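You operate a simulated robot arm through the tools that you are given. There is no shell and no other tool.

The job below is to be done with a simulated two-armed robot. You get a single attempt, and the scene is never put back.

## Task
Cap the vial in the capping block and stand it in the long grey rack.
Fine: grip it first; free the grip; well 3. Set down upright: what you pick out.

The check looks at the end state, three seconds after you hand in, the way a careful person would. Anything else that was tipped, shoved, dropped, spilled or broken makes it a failure. Lids that push on must go on centred and level and be pressed home; caps that screw on are set level and turned clockwise until they are tight.

## Robot
Two 6-joint arms with two-finger parallel grippers on one trunk that stands fixed in place. Base frame: the origin is at the foot of the trunk, x ahead of it, y to its left, z up. Units: mm, degrees, N and s.
The left shoulder is at [50, 170, 1273], the right one opposite. Each reaches about 1092 mm from its shoulder. Payload 1.57 kg a hand.
The tool frame of a hand sits at the grasp point between the pads (the TCP): z along the fingers, y along the line on which they close. The tips reach 30 mm beyond it. Largest opening 80 mm; finger width 17, thickness 12; the body of the gripper, 40 by 82 mm, starts 80 mm behind the TCP.
Orientation is told as [roll, pitch, yaw] about the base's x, y, z axes, in that order, counted from this pose: with the fingers straight down and closing along the base's y, the tool's x points along the base's -x, its y along +y and its z along -z.

## Interface
- The arms move only by the tool arm_command. It takes "left_plan", "right_plan" or both (then of equal length, played together; a hand with none holds still); each is a list of rows, each a list of 7 numbers: the opening, from 0 (shut) to 1 (fully open), then the shift along the tool's x, y, z in units of 100 mm (1.0 is 100 mm), then the turn, a rotation vector about the tool's x, y, z in units of 120 degrees (1.0 is 120 degrees). In form: [[jaw, dx, dy, dz, rx, ry, rz], ...]. A call has 1 to 20 rows; each row is the pose to reach, as a shift and turn from the pose commanded when the call began, along the tool's axes at that moment. A call with a number of a shift or a turn outside -1 to 1 is refused whole. Rows are played at 5 a second. More than 50 mm and 8.6 degrees between two rows, or a gripper value outside its range, and nothing of the call is played. Where a pose cannot be reached the arm comes as near as it can. A force on the tool above 90 N (or 10 N above the force at the start of the call, whichever is more), or a blocked arm, ends the call early, and 0.2 s more pass. The fingers move at their own pace (about 45 mm/s each) and stop on an object; they squeeze with about 24 N. The grip force told is the motor's: it shows also when the fingers shut on nothing. Time passes only in rows, and 0.2 s behind the last, so rows that repeat a pose let the fingers close. It gives the time, the measured TCP pose, the force on the tool (base axes), the opening and the grip force at its end, in the units of the frame above (readings bear some noise), with the torque about the TCP (base axes, N m) and any sound that the robot's microphone picked up.
- Cameras (640 x 400 px; columns grow to the right, rows downward): "scene" is now at [35.6, 29.8, 1844.3]; the picture's right is [0.35, -0.94, 0.00], its down [-0.68, -0.26, -0.69] and it looks along [0.64, 0.24, -0.73] (base axes); focal length 317 px, centre (320, 200). "left" rides on the left gripper at [72, 7, -122] in its tool frame; the picture's right is [-0.09, 1.00, 0.00], its down [-0.84, -0.08, -0.54] and it looks along [-0.54, -0.05, 0.84] (tool axes); focal length 238 px, centre (320, 200). "right" rides on the right gripper at [72, -7, -122] in its tool frame; the picture's right is [0.09, 1.00, 0.00], its down [-0.84, 0.08, -0.54] and it looks along [-0.54, 0.05, 0.84] (tool axes); focal length 238 px, centre (320, 200). There is no depth. A picture from a camera that has moved, and an enlarged one, comes with that camera's place and axes in the base frame and with its lens.
- capture(camera): a new picture of that camera. No time passes.
- raise_lower(by): slides the trunk up (or, below 0, down) by that many mm; the arms and the scene camera ride with it, the base frame stays. It gives what a move gives, with no picture.
- aim_head(pan, tilt): turns the head with the scene camera to pan (to the left, within 86 degrees either way) and tilt (down, from -29 to 69), counted from straight ahead of the robot. It gives what a move gives.
- close_up(camera, box): a new picture of the part [left, top, right, bottom] of that camera's present view, enlarged. No time passes.
- finish_job(): hands the job in; it is judged then, once.

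Places have to be worked out from the pictures, the camera data and where the tool is seen. Open the grippers and draw the arms clear of the work before you hand the job in, unless the task says otherwise.

The tools are called as name(argument=value, ...) on one line, values as JSON. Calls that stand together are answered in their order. arm_command: Moves the arms, as the interface text tells. Its arguments: {"type":"object","properties":{"left_plan":{"type":"array"},"right_plan":{"type":"array"}},"required":[]} The other tools are called the same way: raise_lower (by) slides the trunk up or down; aim_head (pan, tilt) turns the head that bears the scene camera; capture (camera) takes a picture; close_up (camera, box) takes an enlarged picture of a part of a camera's view; finish_job () hands the job in.

At the start:

```text
time_s: 0.0
left_ee_pos: [399.2, 519.6, 1163.8]
left_orientation: [0.0, 0.0, 0.0]
left_force: [-0.3, 0.0, 0.1]
left_torque: [-0.02, -0.01, -0.01]
left_finger_gap: 80.2
left_finger_force: 0.0
right_ee_pos: [720.6, 11.0, 1162.1]
right_orientation: [-0.1, 0.0, -0.1]
right_force: [-1.0, 0.3, 0.1]
right_torque: [-0.02, 0.01, 0.0]
right_finger_gap: 80.1
right_finger_force: 0.1
trunk travel left (down, up): [-888.0, 82.0]
head pan, tilt: [20.6, 46.6]
```

scene: 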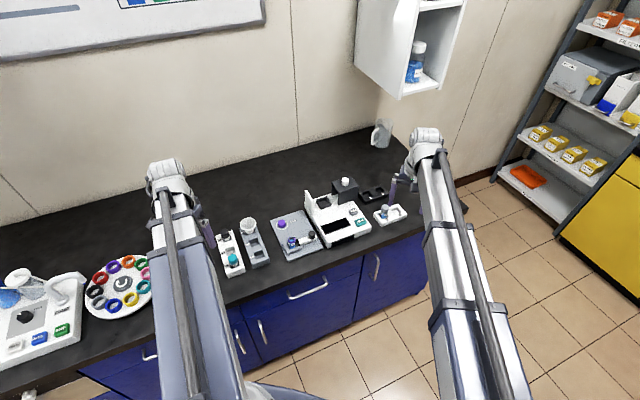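
right: 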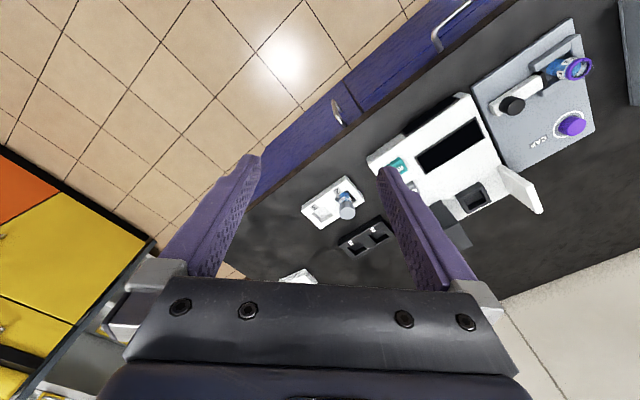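
left: 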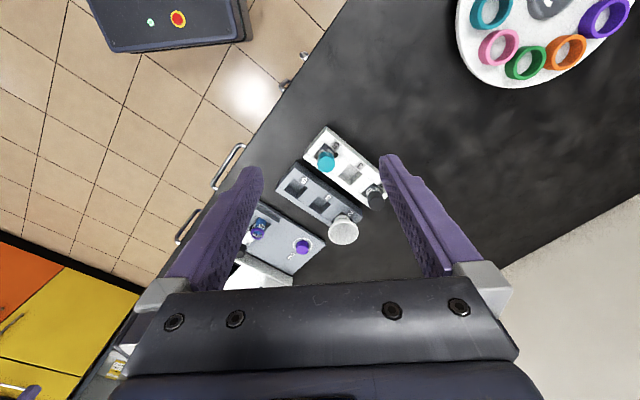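

The pictures show a bench with a grey capping block (CAP label, purple cap, clamp lever), a grey rack, a white rack and others. I take enlarged pictures to learn the details before moving.

close_up(camera="scene", box=[190, 170, 420, 290])

close_up(camera="right", box=[440, 10, 640, 180])

close_up(camera="left", box=[200, 110, 420, 300])

```text
2.78 times, centred on (305, 230) of scene
camera zoom: at [35.6, 29.8, 1844.3], right [0.35, -0.94, 0.0], down [-0.68, -0.26, -0.69], along [0.64, 0.24, -0.73], focal length 881 px, centre (362, 116)
```

zoom: 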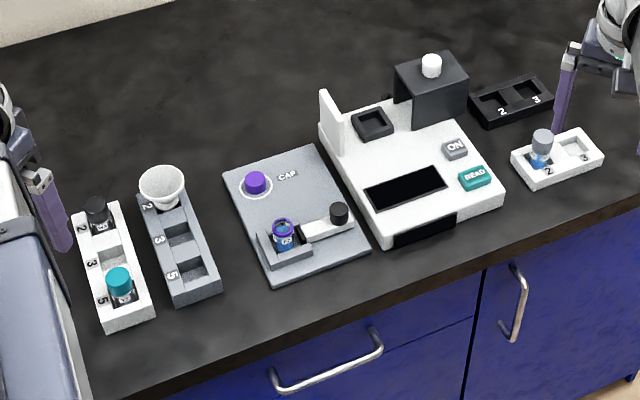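

```text
2.35 times, centred on (540, 95) of right
camera zoom: at [647.9, 4.2, 1284.3], right [-0.09, 1.0, 0.0], down [0.84, 0.08, 0.54], along [0.54, 0.05, -0.84], focal length 561 px, centre (-198, 447)
```

zoom: 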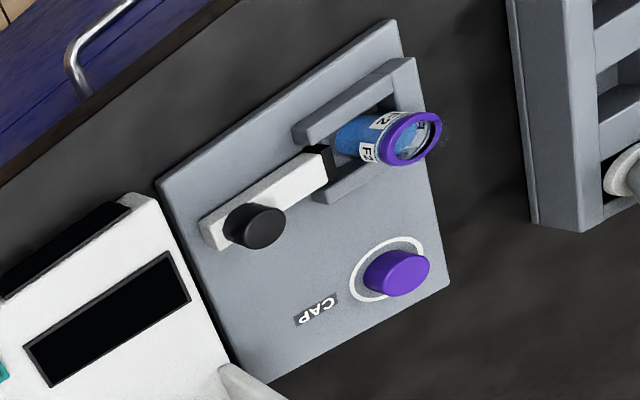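

```text
2.11 times, centred on (310, 205) of left
camera zoom: at [326.9, 526.2, 1284.9], right [0.09, 1.0, 0.0], down [0.84, -0.08, 0.54], along [0.54, -0.05, -0.84], focal length 502 px, centre (341, 190)
```

zoom: 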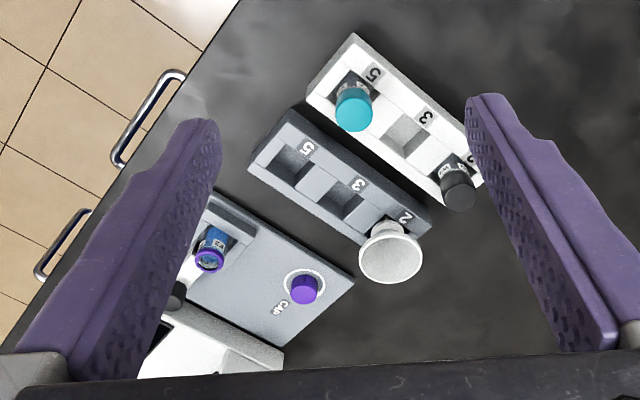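

The purple cap triangulates (scene and right cameras) to about [724, 451, 868], so the bench top is about z 850. I bring the left hand nearer, still well above everything, to look down onto the capping block.

arm_command(left_plan=[[1, -0.2, -0.05, 0.1, 0, 0, 0], [1, -0.4, -0.1, 0.2, 0, 0, 0], [1, -0.6, -0.15, 0.3, 0, 0, 0], [1, -0.8, -0.2, 0.4, 0, 0, 0], [1, -1.0, -0.25, 0.5, 0, 0, 0]])

capture(camera="left")

```text
time_s: 1.2
left_ee_pos: [494.5, 495.5, 1163.2]
left_orientation: [0.0, 0.0, 0.0]
left_force: [-0.5, -0.3, 0.0]
left_torque: [0.01, 0.0, 0.01]
left_finger_gap: 80.0
left_finger_force: 0.0
left hand out of reach, approached as far as the arm can: row 1, 2, 3, 4, 5
right_ee_pos: [719.4, 11.0, 1162.7]
right_orientation: [0.0, 0.0, 0.1]
right_force: [0.0, 0.4, 0.3]
right_torque: [0.01, 0.01, 0.01]
right_finger_gap: 79.8
right_finger_force: 0.1
trunk travel left (down, up): [-888.0, 82.0]
head pan, tilt: [20.6, 46.6]
```

```text
taken
camera left: at [422.2, 503.6, 1284.8], right [0.09, 1.0, 0.0], down [0.84, -0.08, 0.54], along [0.54, -0.05, -0.84], focal length 238 px, centre (320, 200)
```

left: 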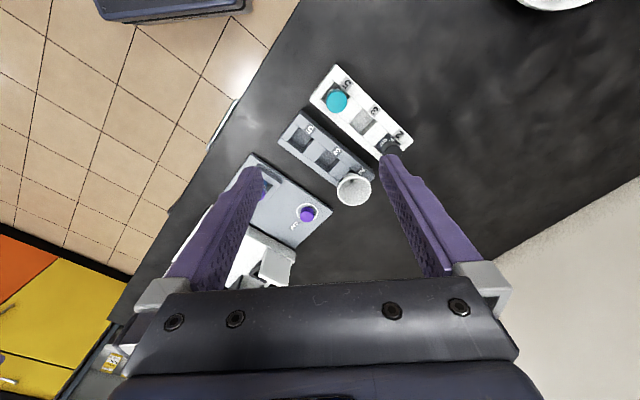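

The left hand would not go below z 1163 with the trunk at this height, so I will lower the trunk 100 mm; hands are far above the bench (lowest tips would be ~1033).

raise_lower(by=-100)

capture(camera="left")

capture(camera="scene")

```text
time_s: 2.5
left_ee_pos: [494.0, 495.5, 1062.6]
left_orientation: [0.0, 0.0, 0.0]
left_force: [0.7, 0.0, 1.0]
left_torque: [0.0, 0.02, 0.01]
left_finger_gap: 80.2
left_finger_force: 0.0
right_ee_pos: [720.5, 10.6, 1063.1]
right_orientation: [0.0, -0.1, 0.0]
right_force: [-0.1, 0.1, 0.1]
right_torque: [0.0, 0.0, -0.02]
right_finger_gap: 80.1
right_finger_force: 0.0
trunk travel left (down, up): [-788.0, 182.0]
head pan, tilt: [20.6, 46.6]
```

```text
taken
camera left: at [421.7, 503.6, 1185.0], right [0.09, 1.0, 0.0], down [0.84, -0.08, 0.54], along [0.54, -0.05, -0.84], focal length 238 px, centre (320, 200)
```

left: 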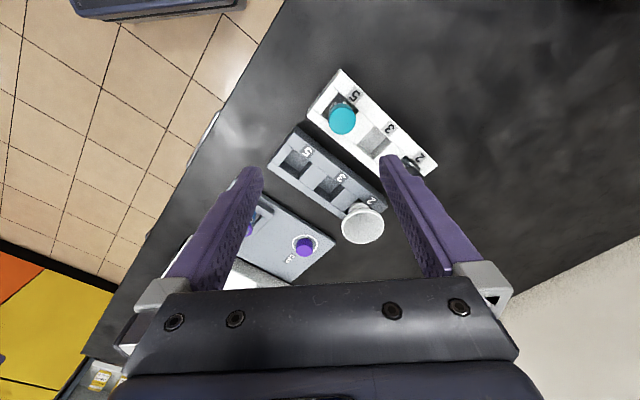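

```text
taken
camera scene: at [35.5, 29.7, 1744.3], right [0.35, -0.94, 0.0], down [-0.68, -0.26, -0.69], along [0.64, 0.24, -0.73], focal length 317 px, centre (320, 200)
```

scene: 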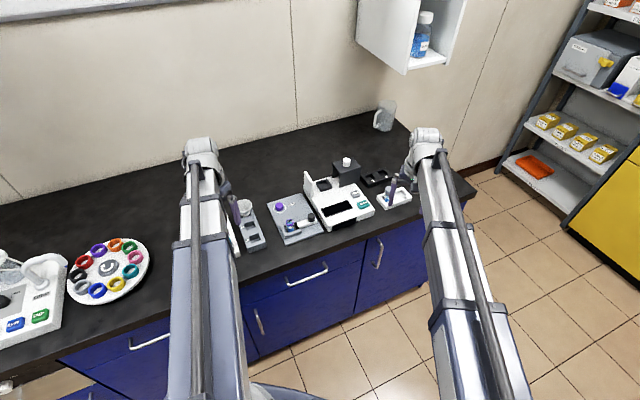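

Now the left hand is at z 1063. I move it forward and toward the capping block at a safe height for a clear look.

arm_command(left_plan=[[1, -0.24, -0.14, 0, 0, 0, 0], [1, -0.48, -0.28, 0, 0, 0, 0], [1, -0.72, -0.41, 0, 0, 0, 0], [1, -0.96, -0.55, 0, 0, 0, 0], [1, -0.96, -0.55, 0, 0, 0, 0]])

capture(camera="left")

```text
time_s: 3.7
left_ee_pos: [592.6, 443.3, 1063.3]
left_orientation: [0.1, -0.1, 0.0]
left_force: [-0.3, -0.2, -0.3]
left_torque: [0.0, 0.0, 0.01]
left_finger_gap: 79.9
left_finger_force: 0.1
right_ee_pos: [719.4, 11.5, 1062.6]
right_orientation: [-0.1, 0.0, 0.0]
right_force: [-0.6, 0.6, 0.2]
right_torque: [0.01, 0.0, 0.01]
right_finger_gap: 79.9
right_finger_force: 0.1
trunk travel left (down, up): [-788.0, 182.0]
head pan, tilt: [20.6, 46.6]
```

```text
taken
camera left: at [519.6, 448.8, 1185.0], right [0.09, 1.0, 0.0], down [0.84, -0.08, 0.54], along [0.54, -0.05, -0.84], focal length 238 px, centre (320, 200)
```

left: 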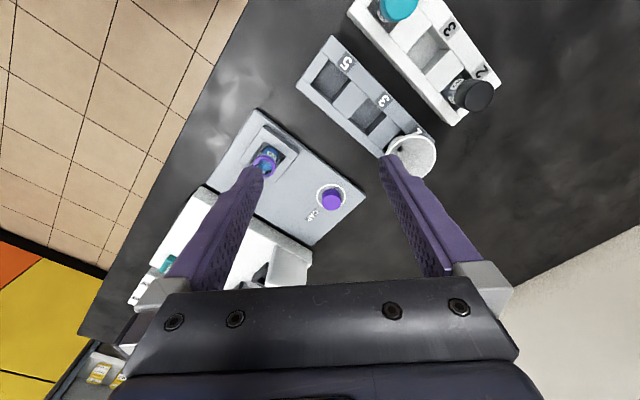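

I can see the block better but the fingers hide the clamp. I shift the left hand toward -y and lower a little so the clamp and vial lie in the clear middle of the picture.

arm_command(left_plan=[[1, 0.1, -0.2, 0.2, 0, 0, 0], [1, 0.2, -0.45, 0.4, 0, 0, 0], [1, 0.3, -0.7, 0.5, 0, 0, 0], [1, 0.3, -0.7, 0.5, 0, 0, 0]])

capture(camera="left")

close_up(camera="left", box=[220, 60, 420, 260])

```text
time_s: 4.7
left_ee_pos: [560.4, 372.3, 1062.6]
left_orientation: [0.0, 0.0, 0.0]
left_force: [0.9, 0.1, -0.4]
left_torque: [-0.01, 0.0, 0.02]
left_finger_gap: 80.0
left_finger_force: 0.1
left hand out of reach, approached as far as the arm can: row 1, 2, 3, 4
right_ee_pos: [721.1, 11.8, 1062.8]
right_orientation: [0.0, 0.0, 0.0]
right_force: [-0.8, 0.6, 0.0]
right_torque: [-0.01, -0.01, -0.02]
right_finger_gap: 80.0
right_finger_force: 0.1
trunk travel left (down, up): [-788.0, 182.0]
head pan, tilt: [20.6, 46.6]
```

```text
taken
camera left: at [488.1, 378.2, 1184.7], right [0.09, 1.0, 0.0], down [0.84, -0.08, 0.54], along [0.54, -0.05, -0.84], focal length 238 px, centre (320, 200)
```

left: 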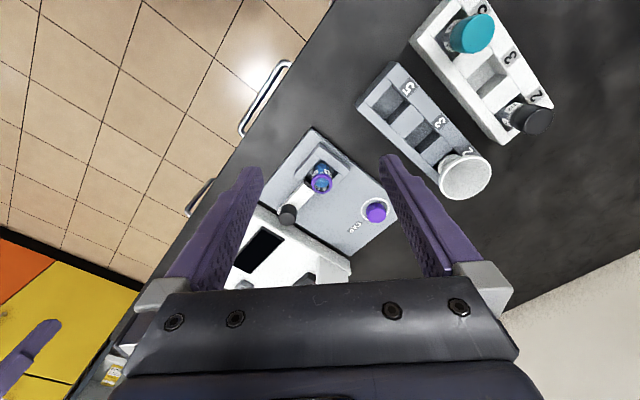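

```text
2.00 times, centred on (320, 160) of left
camera zoom: at [488.1, 378.2, 1184.7], right [0.09, 1.0, 0.0], down [0.84, -0.08, 0.54], along [0.54, -0.05, -0.84], focal length 477 px, centre (320, 280)
```

zoom: 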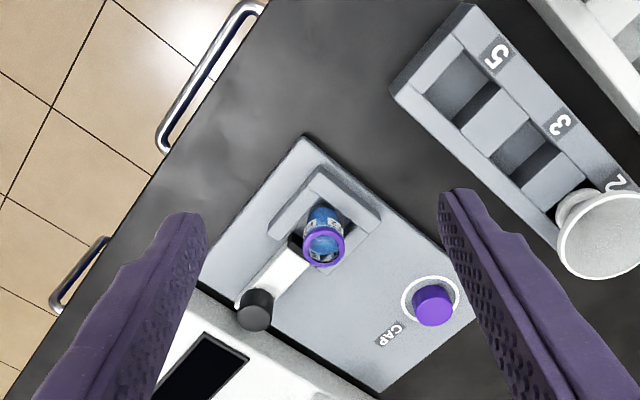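

Pictures show the clamp slide with black knob beside the vial, and wells 5 and 3 empty with a white funnel by well 2. The hand again did not go down, so I test a small pure downward move to learn the limit.

arm_command(left_plan=[[1, 0, 0, 0.1, 0, 0, 0], [1, 0, 0, 0.2, 0, 0, 0]])

```text
time_s: 5.3
left_ee_pos: [560.4, 371.3, 1062.7]
left_orientation: [0.0, -0.1, 0.0]
left_force: [-0.9, 0.5, -0.1]
left_torque: [0.02, 0.0, 0.03]
left_finger_gap: 79.9
left_finger_force: 0.0
left hand out of reach, approached as far as the arm can: row 1, 2
right_ee_pos: [719.8, 10.7, 1062.6]
right_orientation: [-0.1, 0.0, 0.0]
right_force: [0.0, 0.0, 0.1]
right_torque: [0.0, -0.04, 0.02]
right_finger_gap: 80.2
right_finger_force: 0.1
trunk travel left (down, up): [-788.0, 182.0]
head pan, tilt: [20.6, 46.6]
```

Downward motion is indeed blocked at this trunk height, so heights must come from the trunk. I test whether the right hand can go up, so that it stays clear when the trunk comes down.

arm_command(right_plan=[[1, 0, 0, -0.25, 0, 0, 0], [1, 0, 0, -0.5, 0, 0, 0], [1, 0, 0, -0.75, 0, 0, 0], [1, 0, 0, -1.0, 0, 0, 0], [1, 0, 0, -1.0, 0, 0, 0]])

capture(camera="right")

```text
time_s: 6.5
left_ee_pos: [560.4, 371.8, 1062.5]
left_orientation: [0.0, 0.0, 0.0]
left_force: [0.1, -0.5, -0.3]
left_torque: [0.01, 0.02, -0.02]
left_finger_gap: 80.0
left_finger_force: 0.2
right_ee_pos: [720.2, 11.2, 1062.5]
right_orientation: [0.0, 0.0, 0.0]
right_force: [-0.2, 0.3, 0.7]
right_torque: [-0.04, 0.0, 0.0]
right_finger_gap: 79.9
right_finger_force: 0.0
right hand out of reach, approached as far as the arm can: row 1, 2, 3, 4, 5
trunk travel left (down, up): [-788.0, 182.0]
head pan, tilt: [20.6, 46.6]
```

```text
taken
camera right: at [647.9, 4.2, 1184.3], right [-0.09, 1.0, 0.0], down [0.84, 0.08, 0.54], along [0.54, 0.05, -0.84], focal length 238 px, centre (320, 200)
```

right: 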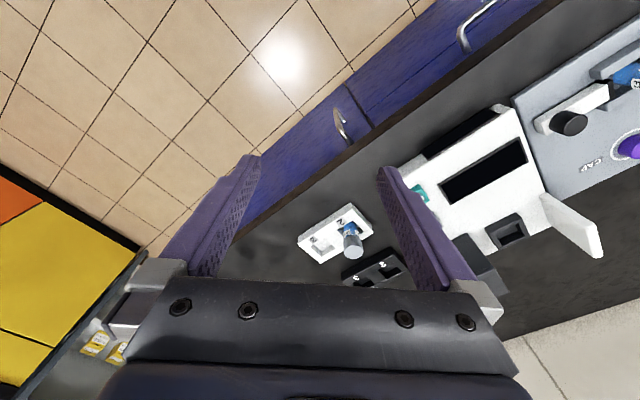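

The hands' heights are fixed to the trunk (fingers down), so trunk moves set z for both. The bench edge runs about from (454,387) to (684,142), so the right hand at (720,11) is already just off the bench; I draw it further back so it stays clear when lowering.

arm_command(right_plan=[[1, 0.25, -0.2, 0, 0, 0, 0], [1, 0.5, -0.4, 0, 0, 0, 0], [1, 0.75, -0.6, 0, 0, 0, 0], [1, 1.0, -0.8, 0, 0, 0, 0], [1, 1.0, -0.8, 0, 0, 0, 0]])

capture(camera="right")

capture(camera="scene")

```text
time_s: 7.7
left_ee_pos: [561.1, 371.8, 1063.2]
left_orientation: [0.1, 0.0, 0.0]
left_force: [0.2, 0.6, -0.5]
left_torque: [0.0, -0.01, 0.0]
left_finger_gap: 79.8
left_finger_force: 0.1
right_ee_pos: [625.6, -69.0, 1062.7]
right_orientation: [-0.1, 0.0, 0.0]
right_force: [-0.7, -0.2, 0.7]
right_torque: [0.0, 0.02, -0.01]
right_finger_gap: 79.7
right_finger_force: 0.0
right hand out of reach, approached as far as the arm can: row 4, 5
trunk travel left (down, up): [-788.0, 182.0]
head pan, tilt: [20.6, 46.6]
```

```text
taken
camera right: at [551.8, -75.4, 1184.2], right [-0.09, 1.0, 0.0], down [0.84, 0.08, 0.54], along [0.54, 0.05, -0.84], focal length 238 px, centre (320, 200)
```

right: 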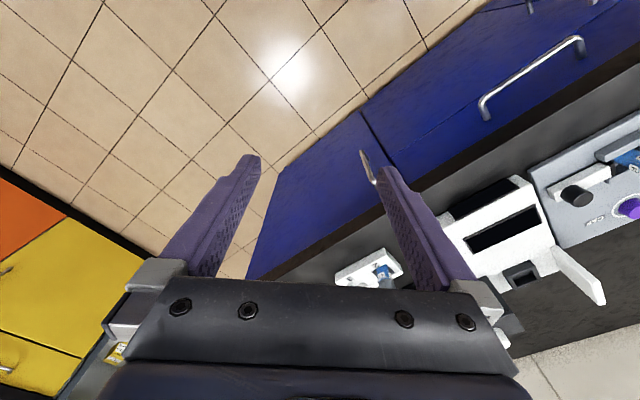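

```text
taken
camera scene: at [35.9, 30.0, 1744.3], right [0.35, -0.94, 0.0], down [-0.68, -0.26, -0.69], along [0.64, 0.24, -0.73], focal length 317 px, centre (320, 200)
```

scene: 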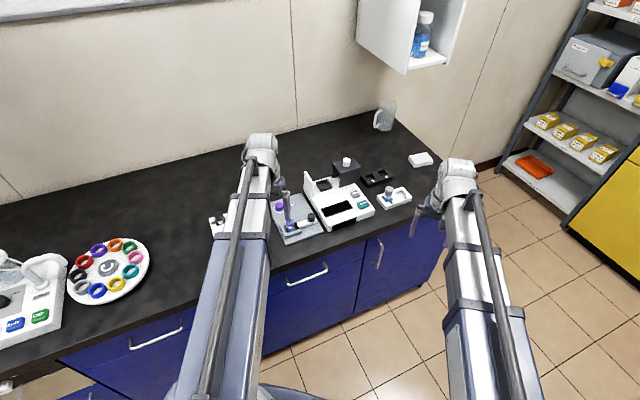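

The right hand is clear of the bench. I lower the trunk 80 mm more (left tips to about z 953, still above all objects under it) to look at the clamp and vial.

raise_lower(by=-80)

capture(camera="left")

close_up(camera="left", box=[250, 80, 420, 220])

close_up(camera="left", box=[340, 0, 560, 180])

```text
time_s: 8.9
left_ee_pos: [560.2, 371.4, 983.6]
left_orientation: [0.0, 0.0, -0.1]
left_force: [-0.1, 0.2, -0.3]
left_torque: [-0.01, 0.03, 0.01]
left_finger_gap: 80.0
left_finger_force: 0.1
right_ee_pos: [624.2, -69.3, 982.1]
right_orientation: [0.1, -0.1, 0.0]
right_force: [-0.1, 0.0, -0.5]
right_torque: [-0.03, -0.03, -0.01]
right_finger_gap: 79.9
right_finger_force: 0.1
trunk travel left (down, up): [-708.0, 262.0]
head pan, tilt: [20.6, 46.6]
```

```text
taken
camera left: at [487.7, 378.1, 1105.0], right [0.09, 1.0, 0.0], down [0.84, -0.08, 0.54], along [0.54, -0.05, -0.84], focal length 238 px, centre (320, 200)
```

left: 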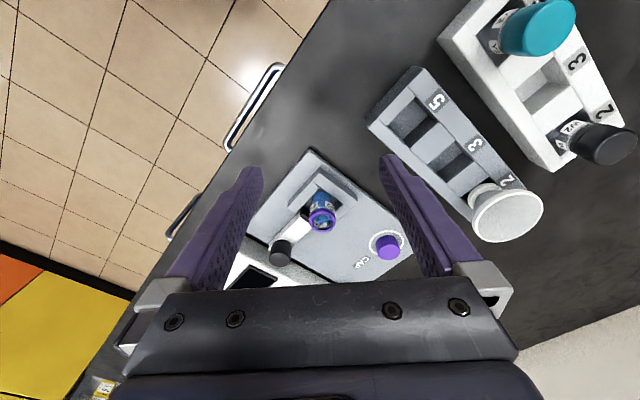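

```text
2.86 times, centred on (335, 150) of left
camera zoom: at [487.7, 378.1, 1105.0], right [0.09, 1.0, 0.0], down [0.84, -0.08, 0.54], along [0.54, -0.05, -0.84], focal length 681 px, centre (277, 343)
```

zoom: 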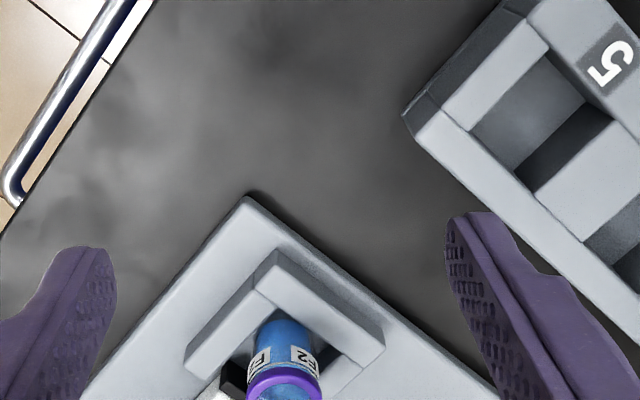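

```text
2.22 times, centred on (450, 90) of left
camera zoom: at [487.7, 378.1, 1105.0], right [0.09, 1.0, 0.0], down [0.84, -0.08, 0.54], along [0.54, -0.05, -0.84], focal length 530 px, centre (31, 444)
```

zoom: 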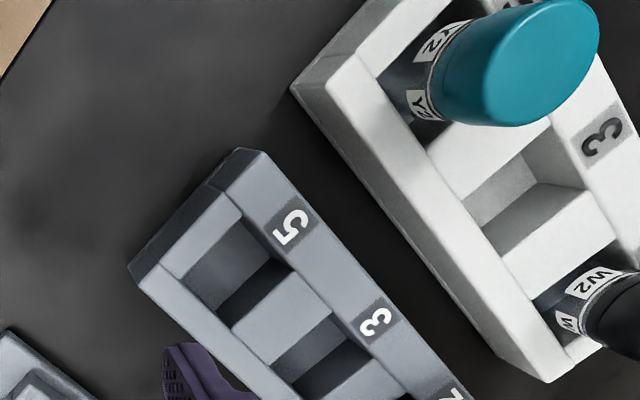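

Wells 5 and 3 of the grey rack look empty; the funnel stands in well 2. I turn the left hand about 43° to line up with the bench and look straight at the capping block.

arm_command(left_plan=[[1, -0.12, -0.02, 0, 0, 0, -0.06], [1, -0.24, -0.04, 0, 0, 0, -0.12], [1, -0.36, -0.06, 0, 0, 0, -0.18], [1, -0.48, -0.08, 0, 0, 0, -0.24], [1, -0.6, -0.1, 0, 0, 0, -0.3], [1, -0.72, -0.11, 0, 0, 0, -0.358], [1, -0.72, -0.11, 0, 0, 0, -0.358]])

capture(camera="left")

close_up(camera="left", box=[220, 100, 420, 225])

```text
time_s: 10.5
left_ee_pos: [633.4, 359.5, 982.7]
left_orientation: [0.0, 0.0, 42.9]
left_force: [0.6, -0.2, -0.4]
left_torque: [-0.01, 0.0, 0.0]
left_finger_gap: 79.7
left_finger_force: 0.1
right_ee_pos: [622.7, -68.8, 983.0]
right_orientation: [0.0, 0.0, 0.0]
right_force: [0.0, -0.6, 0.3]
right_torque: [0.01, 0.01, -0.01]
right_finger_gap: 80.0
right_finger_force: 0.0
trunk travel left (down, up): [-708.0, 262.0]
head pan, tilt: [20.6, 46.6]
```

```text
taken
camera left: at [574.5, 315.8, 1105.0], right [-0.61, 0.79, 0.0], down [0.66, 0.51, 0.54], along [0.43, 0.33, -0.84], focal length 238 px, centre (320, 200)
```

left: 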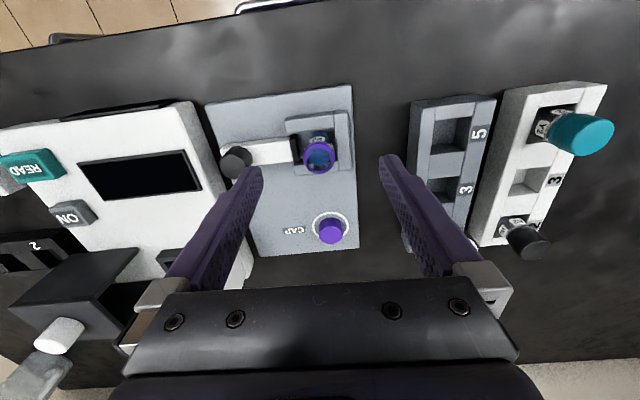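

```text
3.20 times, centred on (320, 162) of left
camera zoom: at [574.5, 315.8, 1105.0], right [-0.61, 0.79, 0.0], down [0.66, 0.51, 0.54], along [0.43, 0.33, -0.84], focal length 763 px, centre (320, 320)
```

zoom: 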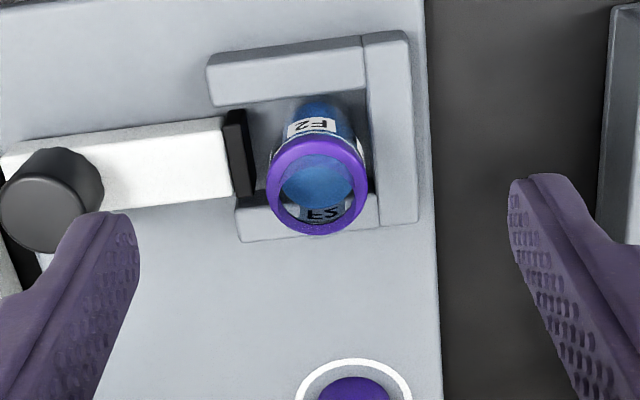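

Now the view is lined up: the clamp slide's black pad stands a few mm off the vial, so the grip is open. I zoom strongly on the vial mouth, the cap and the slide.

close_up(camera="left", box=[280, 120, 360, 180])

close_up(camera="left", box=[280, 200, 380, 260])

close_up(camera="left", box=[200, 110, 300, 190])

close_up(camera="left", box=[390, 70, 550, 260])

```text
6.67 times, centred on (320, 150) of left
camera zoom: at [574.5, 315.8, 1105.0], right [-0.61, 0.79, 0.0], down [0.66, 0.51, 0.54], along [0.43, 0.33, -0.84], focal length 1589 px, centre (320, 533)
```

zoom: 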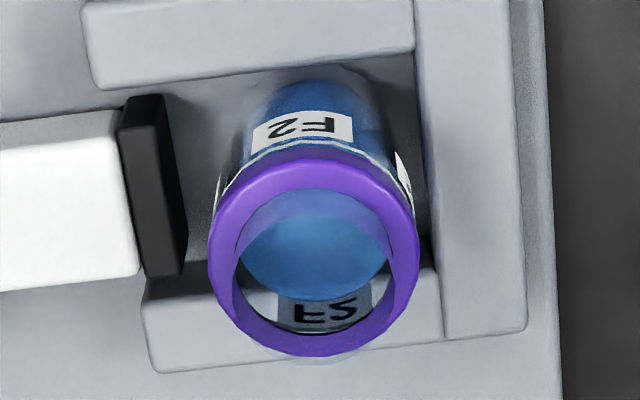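

```text
6.40 times, centred on (330, 230) of left
camera zoom: at [574.5, 315.8, 1105.0], right [-0.61, 0.79, 0.0], down [0.66, 0.51, 0.54], along [0.43, 0.33, -0.84], focal length 1525 px, centre (256, 8)
```

zoom: 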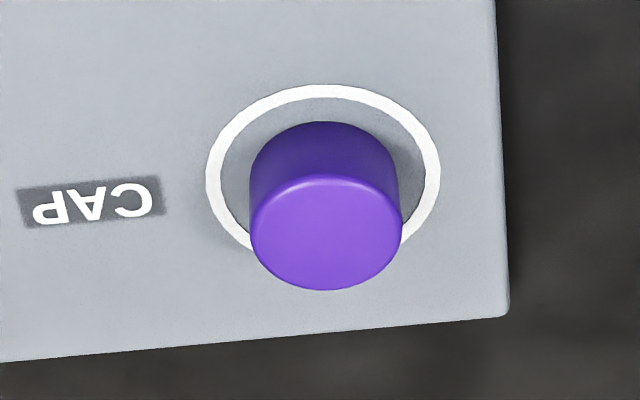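

```text
5.00 times, centred on (250, 150) of left
camera zoom: at [574.5, 315.8, 1105.0], right [-0.61, 0.79, 0.0], down [0.66, 0.51, 0.54], along [0.43, 0.33, -0.84], focal length 1192 px, centre (670, 450)
```

zoom: 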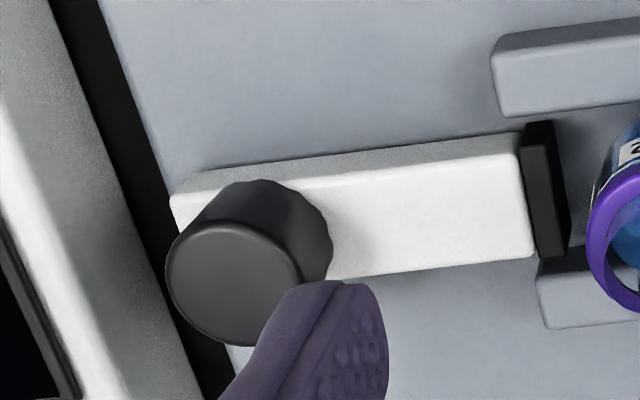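

```text
2.11 times, centred on (470, 165) of left
camera zoom: at [574.5, 315.8, 1105.0], right [-0.61, 0.79, 0.0], down [0.66, 0.51, 0.54], along [0.43, 0.33, -0.84], focal length 502 px, centre (4, 274)
```

zoom: 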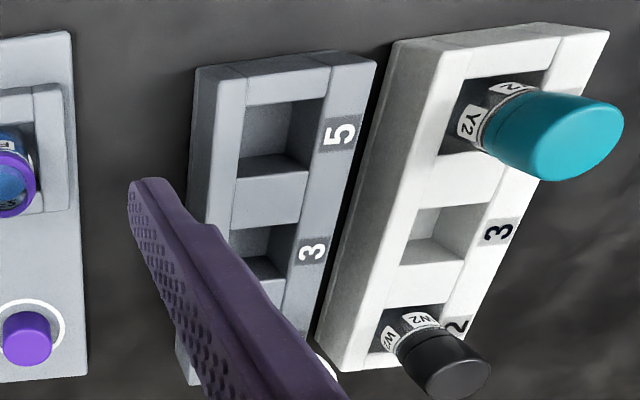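

By triangulation the vial mouth is near (641.5, 366.5, 906), knob top near (699, 309, 899), cap near (724, 450); the block axes lie at 45°, and the slide runs from knob to vial along (-0.707, 0.707). I turn the left hand to yaw -45 over the knob (closing across the slide) at the present safe height and look.

arm_command(left_plan=[[1, -0.01, -0.07, 0, 0, 0, 0.065], [1, -0.025, -0.14, 0, 0, 0, 0.13], [1, -0.04, -0.21, 0, 0, 0, 0.195], [1, -0.05, -0.28, 0, 0, 0, 0.26], [1, -0.06, -0.35, 0, 0, 0, 0.325], [1, -0.075, -0.42, 0, 0, 0, 0.39], [1, -0.085, -0.49, 0, 0, 0, 0.455], [1, -0.1, -0.57, 0, 0, 0, 0.52], [1, -0.11, -0.65, 0, 0, 0, 0.585], [1, -0.125, -0.73, 0, 0, 0, 0.65], [0.7, -0.14, -0.813, 0, 0, 0, 0.7], [0.7, -0.14, -0.813, 0, 0, 0, 0.7325], [0.7, -0.14, -0.813, 0, 0, 0, 0.7325]])

capture(camera="left")

capture(camera="scene")

```text
time_s: 13.3
left_ee_pos: [697.4, 310.7, 980.5]
left_orientation: [-0.1, 0.0, -45.0]
left_force: [0.6, -0.4, 1.0]
left_torque: [-0.02, -0.03, -0.03]
left_finger_gap: 56.1
left_finger_force: 0.1
right_ee_pos: [624.5, -67.7, 981.7]
right_orientation: [0.0, 0.1, 0.0]
right_force: [-0.4, -0.2, 0.3]
right_torque: [0.01, 0.03, -0.01]
right_finger_gap: 80.1
right_finger_force: 0.1
trunk travel left (down, up): [-708.0, 262.0]
head pan, tilt: [20.6, 46.6]
```

```text
taken
camera left: at [651.2, 366.8, 1104.9], right [0.77, 0.64, 0.0], down [0.54, -0.65, 0.54], along [0.35, -0.42, -0.84], focal length 238 px, centre (320, 200)
```

left: 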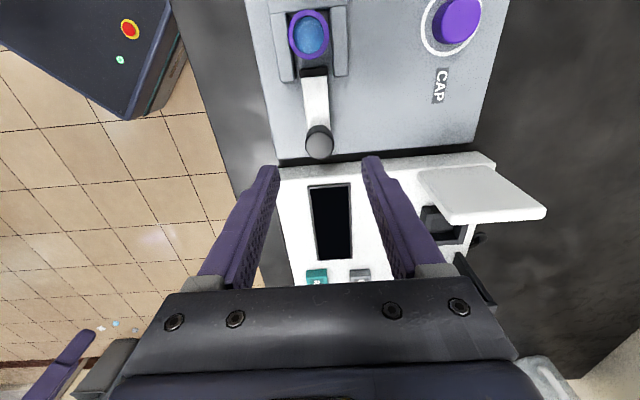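

```text
taken
camera scene: at [35.6, 29.7, 1664.3], right [0.35, -0.94, 0.0], down [-0.68, -0.26, -0.69], along [0.64, 0.24, -0.73], focal length 317 px, centre (320, 200)
```

scene: 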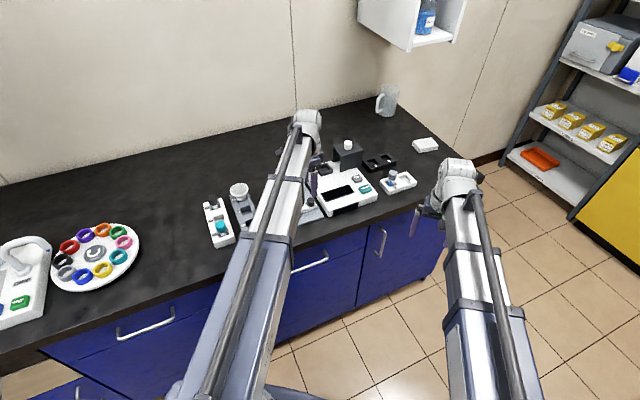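

The knob appears directly below the hand as planned. A close-up for the exact knob centre, flutes and its gap to the analyser.

close_up(camera="left", box=[270, 0, 370, 170])

close_up(camera="left", box=[290, 110, 350, 170])

```text
2.35 times, centred on (320, 85) of left
camera zoom: at [651.2, 366.8, 1104.9], right [0.77, 0.64, 0.0], down [0.54, -0.65, 0.54], along [0.35, -0.42, -0.84], focal length 561 px, centre (320, 471)
```

zoom: 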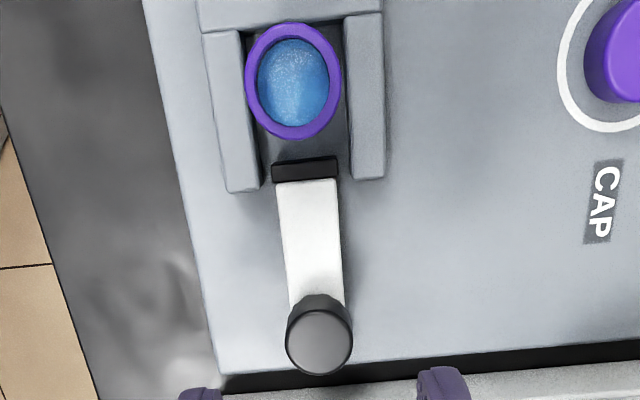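

```text
6.67 times, centred on (320, 140) of left
camera zoom: at [651.2, 366.8, 1104.9], right [0.77, 0.64, 0.0], down [0.54, -0.65, 0.54], along [0.35, -0.42, -0.84], focal length 1589 px, centre (320, 600)
```

zoom: 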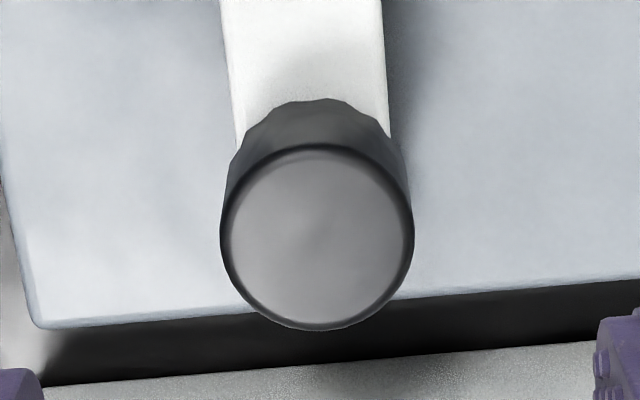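

Knob centre (699, 308.5), about 18 mm tall with its base near z 880; the hand is only ~2 mm off. I centre it and lower the trunk 72 mm, so the fingertips (about z 879) straddle the knob.

arm_command(left_plan=[[0.7, -0.024, -0.004, 0, 0, 0, 0], [0.7, -0.024, -0.004, 0, 0, 0, 0]])

raise_lower(by=-72)

capture(camera="left")

```text
time_s: 13.9
left_ee_pos: [700.1, 309.6, 982.1]
left_orientation: [-0.1, 0.0, -44.9]
left_force: [0.5, -0.3, 0.0]
left_torque: [0.02, -0.02, 0.01]
left_finger_gap: 56.0
left_finger_force: 0.1
right_ee_pos: [624.3, -67.9, 981.6]
right_orientation: [0.0, 0.0, 0.0]
right_force: [-0.8, -0.4, 0.0]
right_torque: [-0.01, 0.01, 0.01]
right_finger_gap: 80.1
right_finger_force: 0.1
trunk travel left (down, up): [-708.0, 262.0]
head pan, tilt: [20.6, 46.6]
```

```text
time_s: 15.0
left_ee_pos: [700.2, 308.7, 910.1]
left_orientation: [-0.1, -0.1, -44.9]
left_force: [0.9, 0.0, -0.2]
left_torque: [-0.01, -0.03, -0.05]
left_finger_gap: 56.2
left_finger_force: 0.1
right_ee_pos: [624.0, -69.4, 910.0]
right_orientation: [0.0, 0.0, 0.0]
right_force: [-0.6, -0.2, -0.5]
right_torque: [0.01, -0.02, 0.06]
right_finger_gap: 79.8
right_finger_force: 0.1
trunk travel left (down, up): [-636.0, 334.0]
head pan, tilt: [20.6, 46.6]
```

```text
taken
camera left: at [652.5, 364.5, 1033.0], right [0.77, 0.64, 0.0], down [0.54, -0.65, 0.54], along [0.35, -0.42, -0.84], focal length 238 px, centre (320, 200)
```

left: 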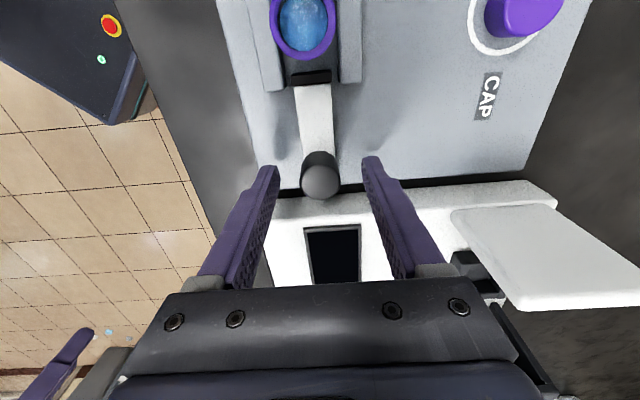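

The knob sits midway between the open fingers. I close on it.

arm_command(left_plan=[[0.3, 0, 0, 0, 0, 0, 0], [0.2, 0, 0, 0, 0, 0, 0], [0.2, 0, 0, 0, 0, 0, 0], [0.2, 0, 0, 0, 0, 0, 0], [0.2, 0, 0, 0, 0, 0, 0]])

capture(camera="left")

```text
time_s: 16.2
left_ee_pos: [700.0, 309.4, 910.5]
left_orientation: [0.0, 0.0, -44.9]
left_force: [0.2, 0.5, 1.3]
left_torque: [0.01, -0.01, -0.02]
left_finger_gap: 25.2
left_finger_force: 36.7
right_ee_pos: [623.6, -68.7, 909.7]
right_orientation: [0.1, 0.0, 0.0]
right_force: [0.4, 0.4, -0.2]
right_torque: [-0.02, -0.03, -0.01]
right_finger_gap: 79.6
right_finger_force: 0.0
trunk travel left (down, up): [-636.0, 334.0]
head pan, tilt: [20.6, 46.6]
```

```text
taken
camera left: at [652.6, 364.5, 1032.9], right [0.77, 0.64, 0.0], down [0.54, -0.65, 0.54], along [0.35, -0.42, -0.84], focal length 238 px, centre (320, 200)
```

left: 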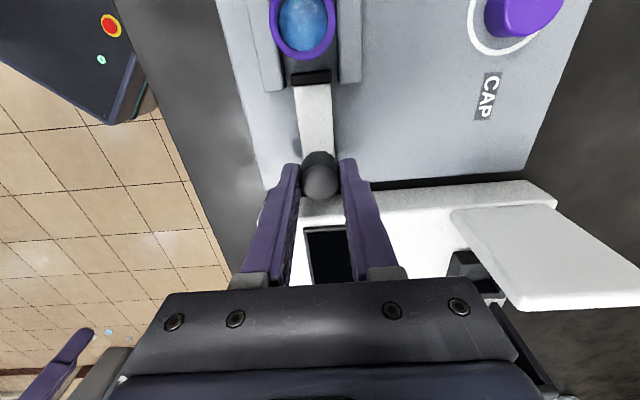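

The knob is held (25.2 mm gap). I push it gently toward the vial, 4 mm at first, and watch force and the pad.

arm_command(left_plan=[[0.2, 0.01, 0, 0, 0, 0, 0], [0.2, 0.02, 0, 0, 0, 0, 0], [0.2, 0.03, 0, 0, 0, 0, 0], [0.2, 0.04, 0, 0, 0, 0, 0], [0.2, 0.04, 0, 0, 0, 0, 0]])

close_up(camera="left", box=[240, 0, 400, 200])

```text
time_s: 17.4
left_ee_pos: [697.8, 310.7, 910.6]
left_orientation: [0.1, -0.1, -45.0]
left_force: [-0.4, -1.4, 0.9]
left_torque: [-0.06, -0.08, 0.0]
left_finger_gap: 25.0
left_finger_force: 36.0
right_ee_pos: [624.3, -68.6, 910.4]
right_orientation: [0.0, 0.1, 0.0]
right_force: [-0.5, -0.5, 0.4]
right_torque: [0.01, 0.03, 0.0]
right_finger_gap: 79.9
right_finger_force: 0.0
trunk travel left (down, up): [-636.0, 334.0]
head pan, tilt: [20.6, 46.6]
```

```text
2.00 times, centred on (320, 100) of left
camera zoom: at [649.9, 367.3, 1032.9], right [0.77, 0.64, 0.0], down [0.54, -0.65, 0.54], along [0.35, -0.42, -0.84], focal length 477 px, centre (320, 400)
```

zoom: 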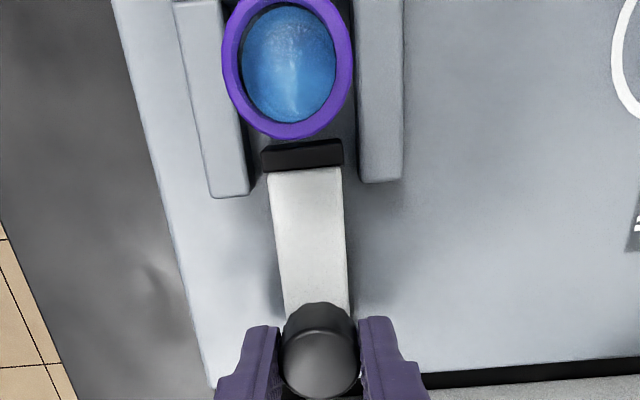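

The slide moves along freely (about 1–2 N). I continue in 1 mm rows until the force shows the pad on the vial.

arm_command(left_plan=[[0.2, 0.01, 0, 0, 0, 0, 0], [0.2, 0.02, 0, 0, 0, 0, 0], [0.2, 0.03, 0, 0, 0, 0, 0], [0.2, 0.04, 0, 0, 0, 0, 0], [0.2, 0.04, 0, 0, 0, 0, 0]])

close_up(camera="left", box=[240, 0, 400, 200])

```text
time_s: 18.6
left_ee_pos: [692.5, 315.8, 911.5]
left_orientation: [-0.1, 0.0, -44.9]
left_force: [-5.1, 4.1, -0.9]
left_torque: [0.25, 0.3, 0.04]
left_finger_gap: 25.1
left_finger_force: 36.7
right_ee_pos: [623.2, -67.4, 910.3]
right_orientation: [0.0, 0.0, 0.0]
right_force: [-0.6, 0.2, 0.3]
right_torque: [0.0, 0.01, 0.0]
right_finger_gap: 80.1
right_finger_force: 0.0
trunk travel left (down, up): [-636.0, 334.0]
head pan, tilt: [20.6, 46.6]
```

```text
2.00 times, centred on (320, 100) of left
camera zoom: at [646.0, 371.1, 1033.0], right [0.77, 0.64, 0.0], down [0.54, -0.65, 0.54], along [0.35, -0.42, -0.84], focal length 477 px, centre (320, 400)
```

zoom: 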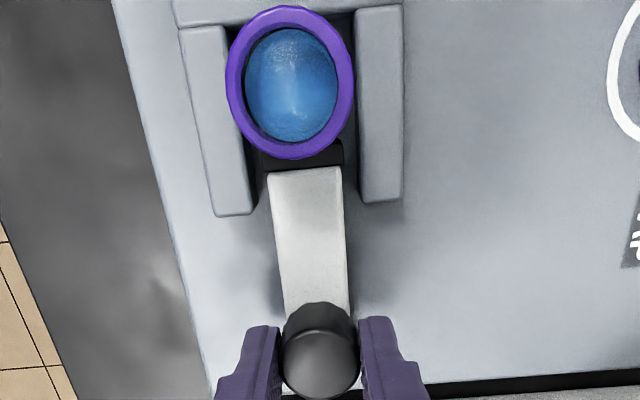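

The slide now pulls the hand forward (about 6 N toward the vial), as if going over centre. I follow it a few mm more.

arm_command(left_plan=[[0.2, 0.01, 0, 0, 0, 0, 0], [0.2, 0.02, 0, 0, 0, 0, 0], [0.2, 0.03, 0, 0, 0, 0, 0], [0.2, 0.04, 0, 0, 0, 0, 0], [0.2, 0.04, 0, 0, 0, 0, 0]])

close_up(camera="left", box=[240, 0, 400, 200])

```text
time_s: 19.8
left_ee_pos: [690.1, 317.4, 911.2]
left_orientation: [0.1, 0.0, -44.9]
left_force: [0.7, -0.6, 0.3]
left_torque: [-0.1, -0.05, -0.07]
left_finger_gap: 25.2
left_finger_force: 37.1
right_ee_pos: [622.6, -69.3, 910.2]
right_orientation: [0.0, 0.1, 0.0]
right_force: [-0.1, -0.3, 0.6]
right_torque: [0.05, 0.01, 0.0]
right_finger_gap: 80.2
right_finger_force: 0.1
trunk travel left (down, up): [-636.0, 334.0]
head pan, tilt: [20.6, 46.6]
```

```text
2.00 times, centred on (320, 100) of left
camera zoom: at [644.1, 373.1, 1032.9], right [0.77, 0.64, 0.0], down [0.54, -0.65, 0.54], along [0.35, -0.42, -0.84], focal length 477 px, centre (320, 400)
```

zoom: 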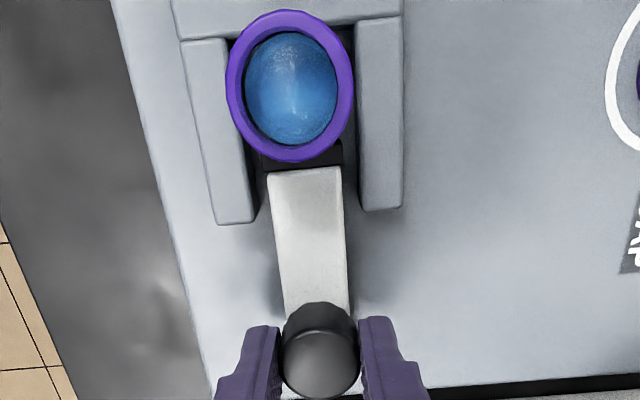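

Force is near zero now after ~12.7 mm total travel. I push on 4 mm more to see where it stops.

arm_command(left_plan=[[0.2, 0.01, 0, 0, 0, 0, 0], [0.2, 0.02, 0, 0, 0, 0, 0], [0.2, 0.03, 0, 0, 0, 0, 0], [0.2, 0.03, 0, 0, 0, 0, 0]])

close_up(camera="left", box=[240, 0, 400, 200])

```text
time_s: 20.8
left_ee_pos: [690.8, 317.8, 910.5]
left_orientation: [0.1, -0.2, -45.0]
left_force: [15.1, -8.8, 9.0]
left_torque: [-0.27, -0.38, -0.02]
left_finger_gap: 24.8
left_finger_force: 36.4
right_ee_pos: [625.3, -69.1, 911.2]
right_orientation: [0.0, 0.1, 0.0]
right_force: [0.1, -0.4, -0.1]
right_torque: [0.01, 0.01, 0.04]
right_finger_gap: 79.9
right_finger_force: 0.0
trunk travel left (down, up): [-636.0, 334.0]
head pan, tilt: [20.6, 46.6]
```

```text
2.00 times, centred on (320, 100) of left
camera zoom: at [643.5, 373.5, 1032.8], right [0.77, 0.64, 0.0], down [0.54, -0.65, 0.54], along [0.35, -0.42, -0.84], focal length 477 px, centre (320, 400)
```

zoom: 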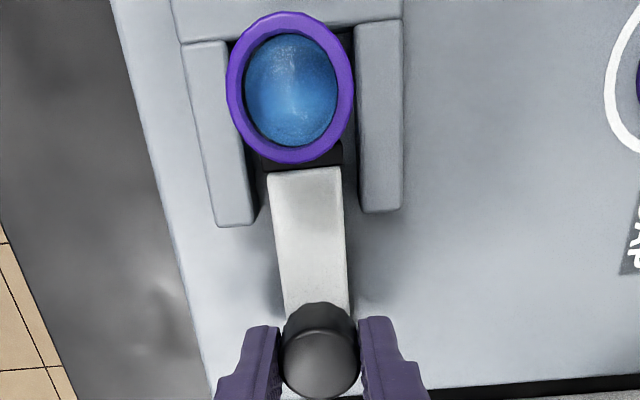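

The slide is stopped with about 17 N against the vial, so the vial is gripped. I ease off the extra push slightly and open the fingers.

arm_command(left_plan=[[0.2, -0.01, 0, 0, 0, 0, 0], [0.4, -0.02, 0, 0, 0, 0, 0], [0.7, -0.02, 0, 0, 0, 0, 0], [0.7, -0.02, 0, 0, 0, 0, 0], [0.7, -0.02, 0, 0, 0, 0, 0]])

close_up(camera="left", box=[240, 0, 400, 200])

```text
time_s: 22.0
left_ee_pos: [691.7, 317.7, 911.9]
left_orientation: [-0.1, 0.1, -44.8]
left_force: [0.1, 0.1, 0.2]
left_torque: [-0.02, 0.01, -0.02]
left_finger_gap: 56.0
left_finger_force: 0.0
right_ee_pos: [623.9, -68.6, 910.2]
right_orientation: [0.0, 0.0, -0.1]
right_force: [-0.5, -0.1, -0.2]
right_torque: [0.02, 0.0, -0.02]
right_finger_gap: 79.9
right_finger_force: 0.1
trunk travel left (down, up): [-636.0, 334.0]
head pan, tilt: [20.6, 46.6]
```

```text
2.00 times, centred on (320, 100) of left
camera zoom: at [643.3, 373.7, 1032.9], right [0.77, 0.64, 0.0], down [0.54, -0.65, 0.54], along [0.35, -0.42, -0.84], focal length 477 px, centre (320, 400)
```

zoom: 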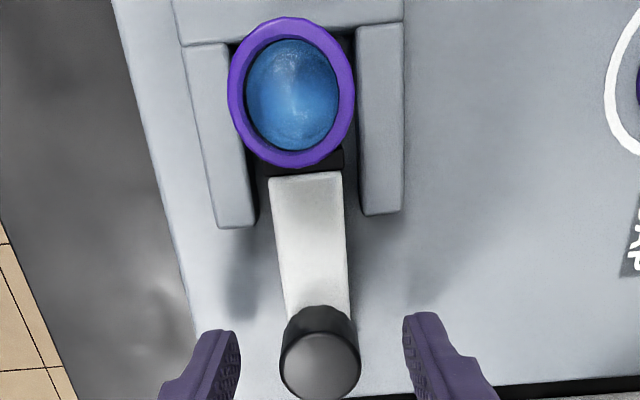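

The clamp stays closed. Next I raise the trunk back 72 mm and carry the open hand over toward the cap at about (724, 449).

raise_lower(by=72)

arm_command(left_plan=[[0.7, 0.14, 0.18, 0, 0, 0, 0], [0.7, 0.28, 0.36, 0, 0, 0, 0], [0.7, 0.42, 0.54, 0, 0, 0, 0], [0.7, 0.56, 0.72, 0, 0, 0, 0], [0.7, 0.7, 0.9, 0, 0, 0, 0], [0.7, 0.7, 0.9, 0, 0, 0, 0]])

arm_command(left_plan=[[0.7, 0, 0.03, 0, 0, 0, -0.065], [0.7, 0, 0.06, 0, 0, 0, -0.13], [0.7, 0, 0.09, 0, 0, 0, -0.195], [0.7, 0, 0.12, 0, 0, 0, -0.26], [0.7, 0, 0.15, 0, 0, 0, -0.325], [0.7, 0, 0.18, 0, 0, 0, -0.39], [0.7, 0, 0.21, 0, 0, 0, -0.455], [0.7, 0, 0.24, 0, 0, 0, -0.52], [0.7, 0, 0.265, 0, 0, 0, -0.585], [0.7, 0, 0.265, 0, 0, 0, -0.65], [0.7, 0, 0.265, 0, 0, 0, -0.715], [0.7, 0, 0.265, 0, 0, 0, -0.75], [0.7, 0, 0.265, 0, 0, 0, -0.75]])

capture(camera="left")

```text
time_s: 23.1
left_ee_pos: [690.2, 317.3, 981.6]
left_orientation: [0.0, 0.0, -44.9]
left_force: [-0.2, 0.7, 0.0]
left_torque: [-0.01, 0.02, -0.01]
left_finger_gap: 55.9
left_finger_force: 0.0
right_ee_pos: [623.5, -69.2, 982.3]
right_orientation: [0.0, -0.1, 0.1]
right_force: [-0.1, -0.2, 0.1]
right_torque: [0.02, 0.01, 0.0]
right_finger_gap: 80.1
right_finger_force: 0.1
trunk travel left (down, up): [-708.0, 262.0]
head pan, tilt: [20.6, 46.6]
```

```text
time_s: 24.5
left_ee_pos: [705.0, 429.3, 982.3]
left_orientation: [0.0, 0.0, -45.0]
left_force: [-0.2, -0.7, 0.5]
left_torque: [0.02, -0.03, -0.01]
left_finger_gap: 55.9
left_finger_force: 0.1
right_ee_pos: [624.0, -68.5, 983.0]
right_orientation: [0.0, 0.0, 0.0]
right_force: [-0.8, 1.0, -1.0]
right_torque: [-0.04, -0.02, 0.0]
right_finger_gap: 79.7
right_finger_force: 0.1
trunk travel left (down, up): [-708.0, 262.0]
head pan, tilt: [20.6, 46.6]
```

```text
time_s: 27.3
left_ee_pos: [724.1, 449.1, 982.7]
left_orientation: [0.0, -0.1, 45.1]
left_force: [0.2, -1.3, -0.5]
left_torque: [0.04, -0.01, 0.0]
left_finger_gap: 55.9
left_finger_force: 0.1
right_ee_pos: [623.9, -68.6, 983.0]
right_orientation: [0.0, 0.0, 0.0]
right_force: [-0.3, 0.0, 0.3]
right_torque: [0.0, -0.01, 0.02]
right_finger_gap: 80.0
right_finger_force: 0.0
trunk travel left (down, up): [-708.0, 262.0]
head pan, tilt: [20.6, 46.6]
```

```text
taken
camera left: at [667.6, 404.1, 1104.9], right [-0.64, 0.77, 0.0], down [0.65, 0.54, 0.54], along [0.42, 0.35, -0.84], focal length 238 px, centre (320, 200)
```

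left: 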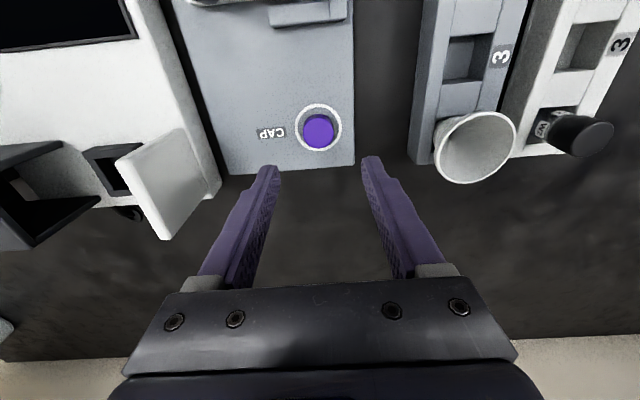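

The cap appears nearly straight below the hand. I zoom for its exact centre, and on the grey rack with the funnel too.

close_up(camera="left", box=[280, 90, 360, 160])

close_up(camera="left", box=[390, 0, 640, 200])

```text
5.71 times, centred on (320, 125) of left
camera zoom: at [667.6, 404.1, 1104.9], right [-0.64, 0.77, 0.0], down [0.65, 0.54, 0.54], along [0.42, 0.35, -0.84], focal length 1362 px, centre (320, 629)
```

zoom: 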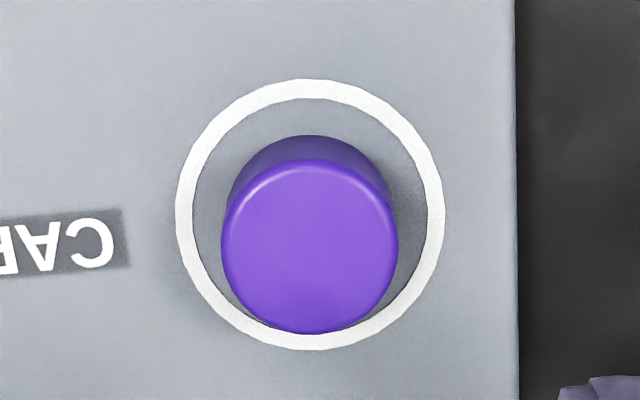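

```text
2.00 times, centred on (515, 100) of left
camera zoom: at [667.6, 404.1, 1104.9], right [-0.64, 0.77, 0.0], down [0.65, 0.54, 0.54], along [0.42, 0.35, -0.84], focal length 477 px, centre (-70, 400)
```

zoom: 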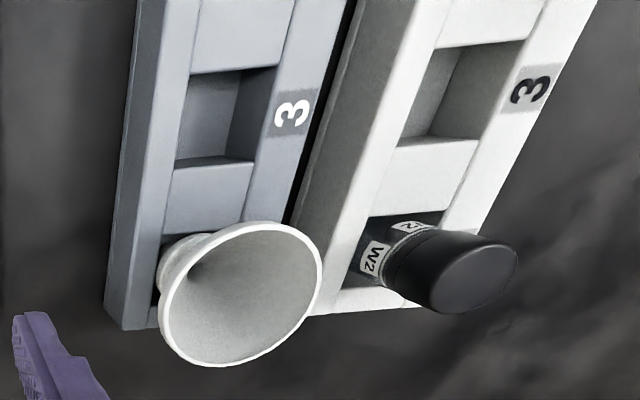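

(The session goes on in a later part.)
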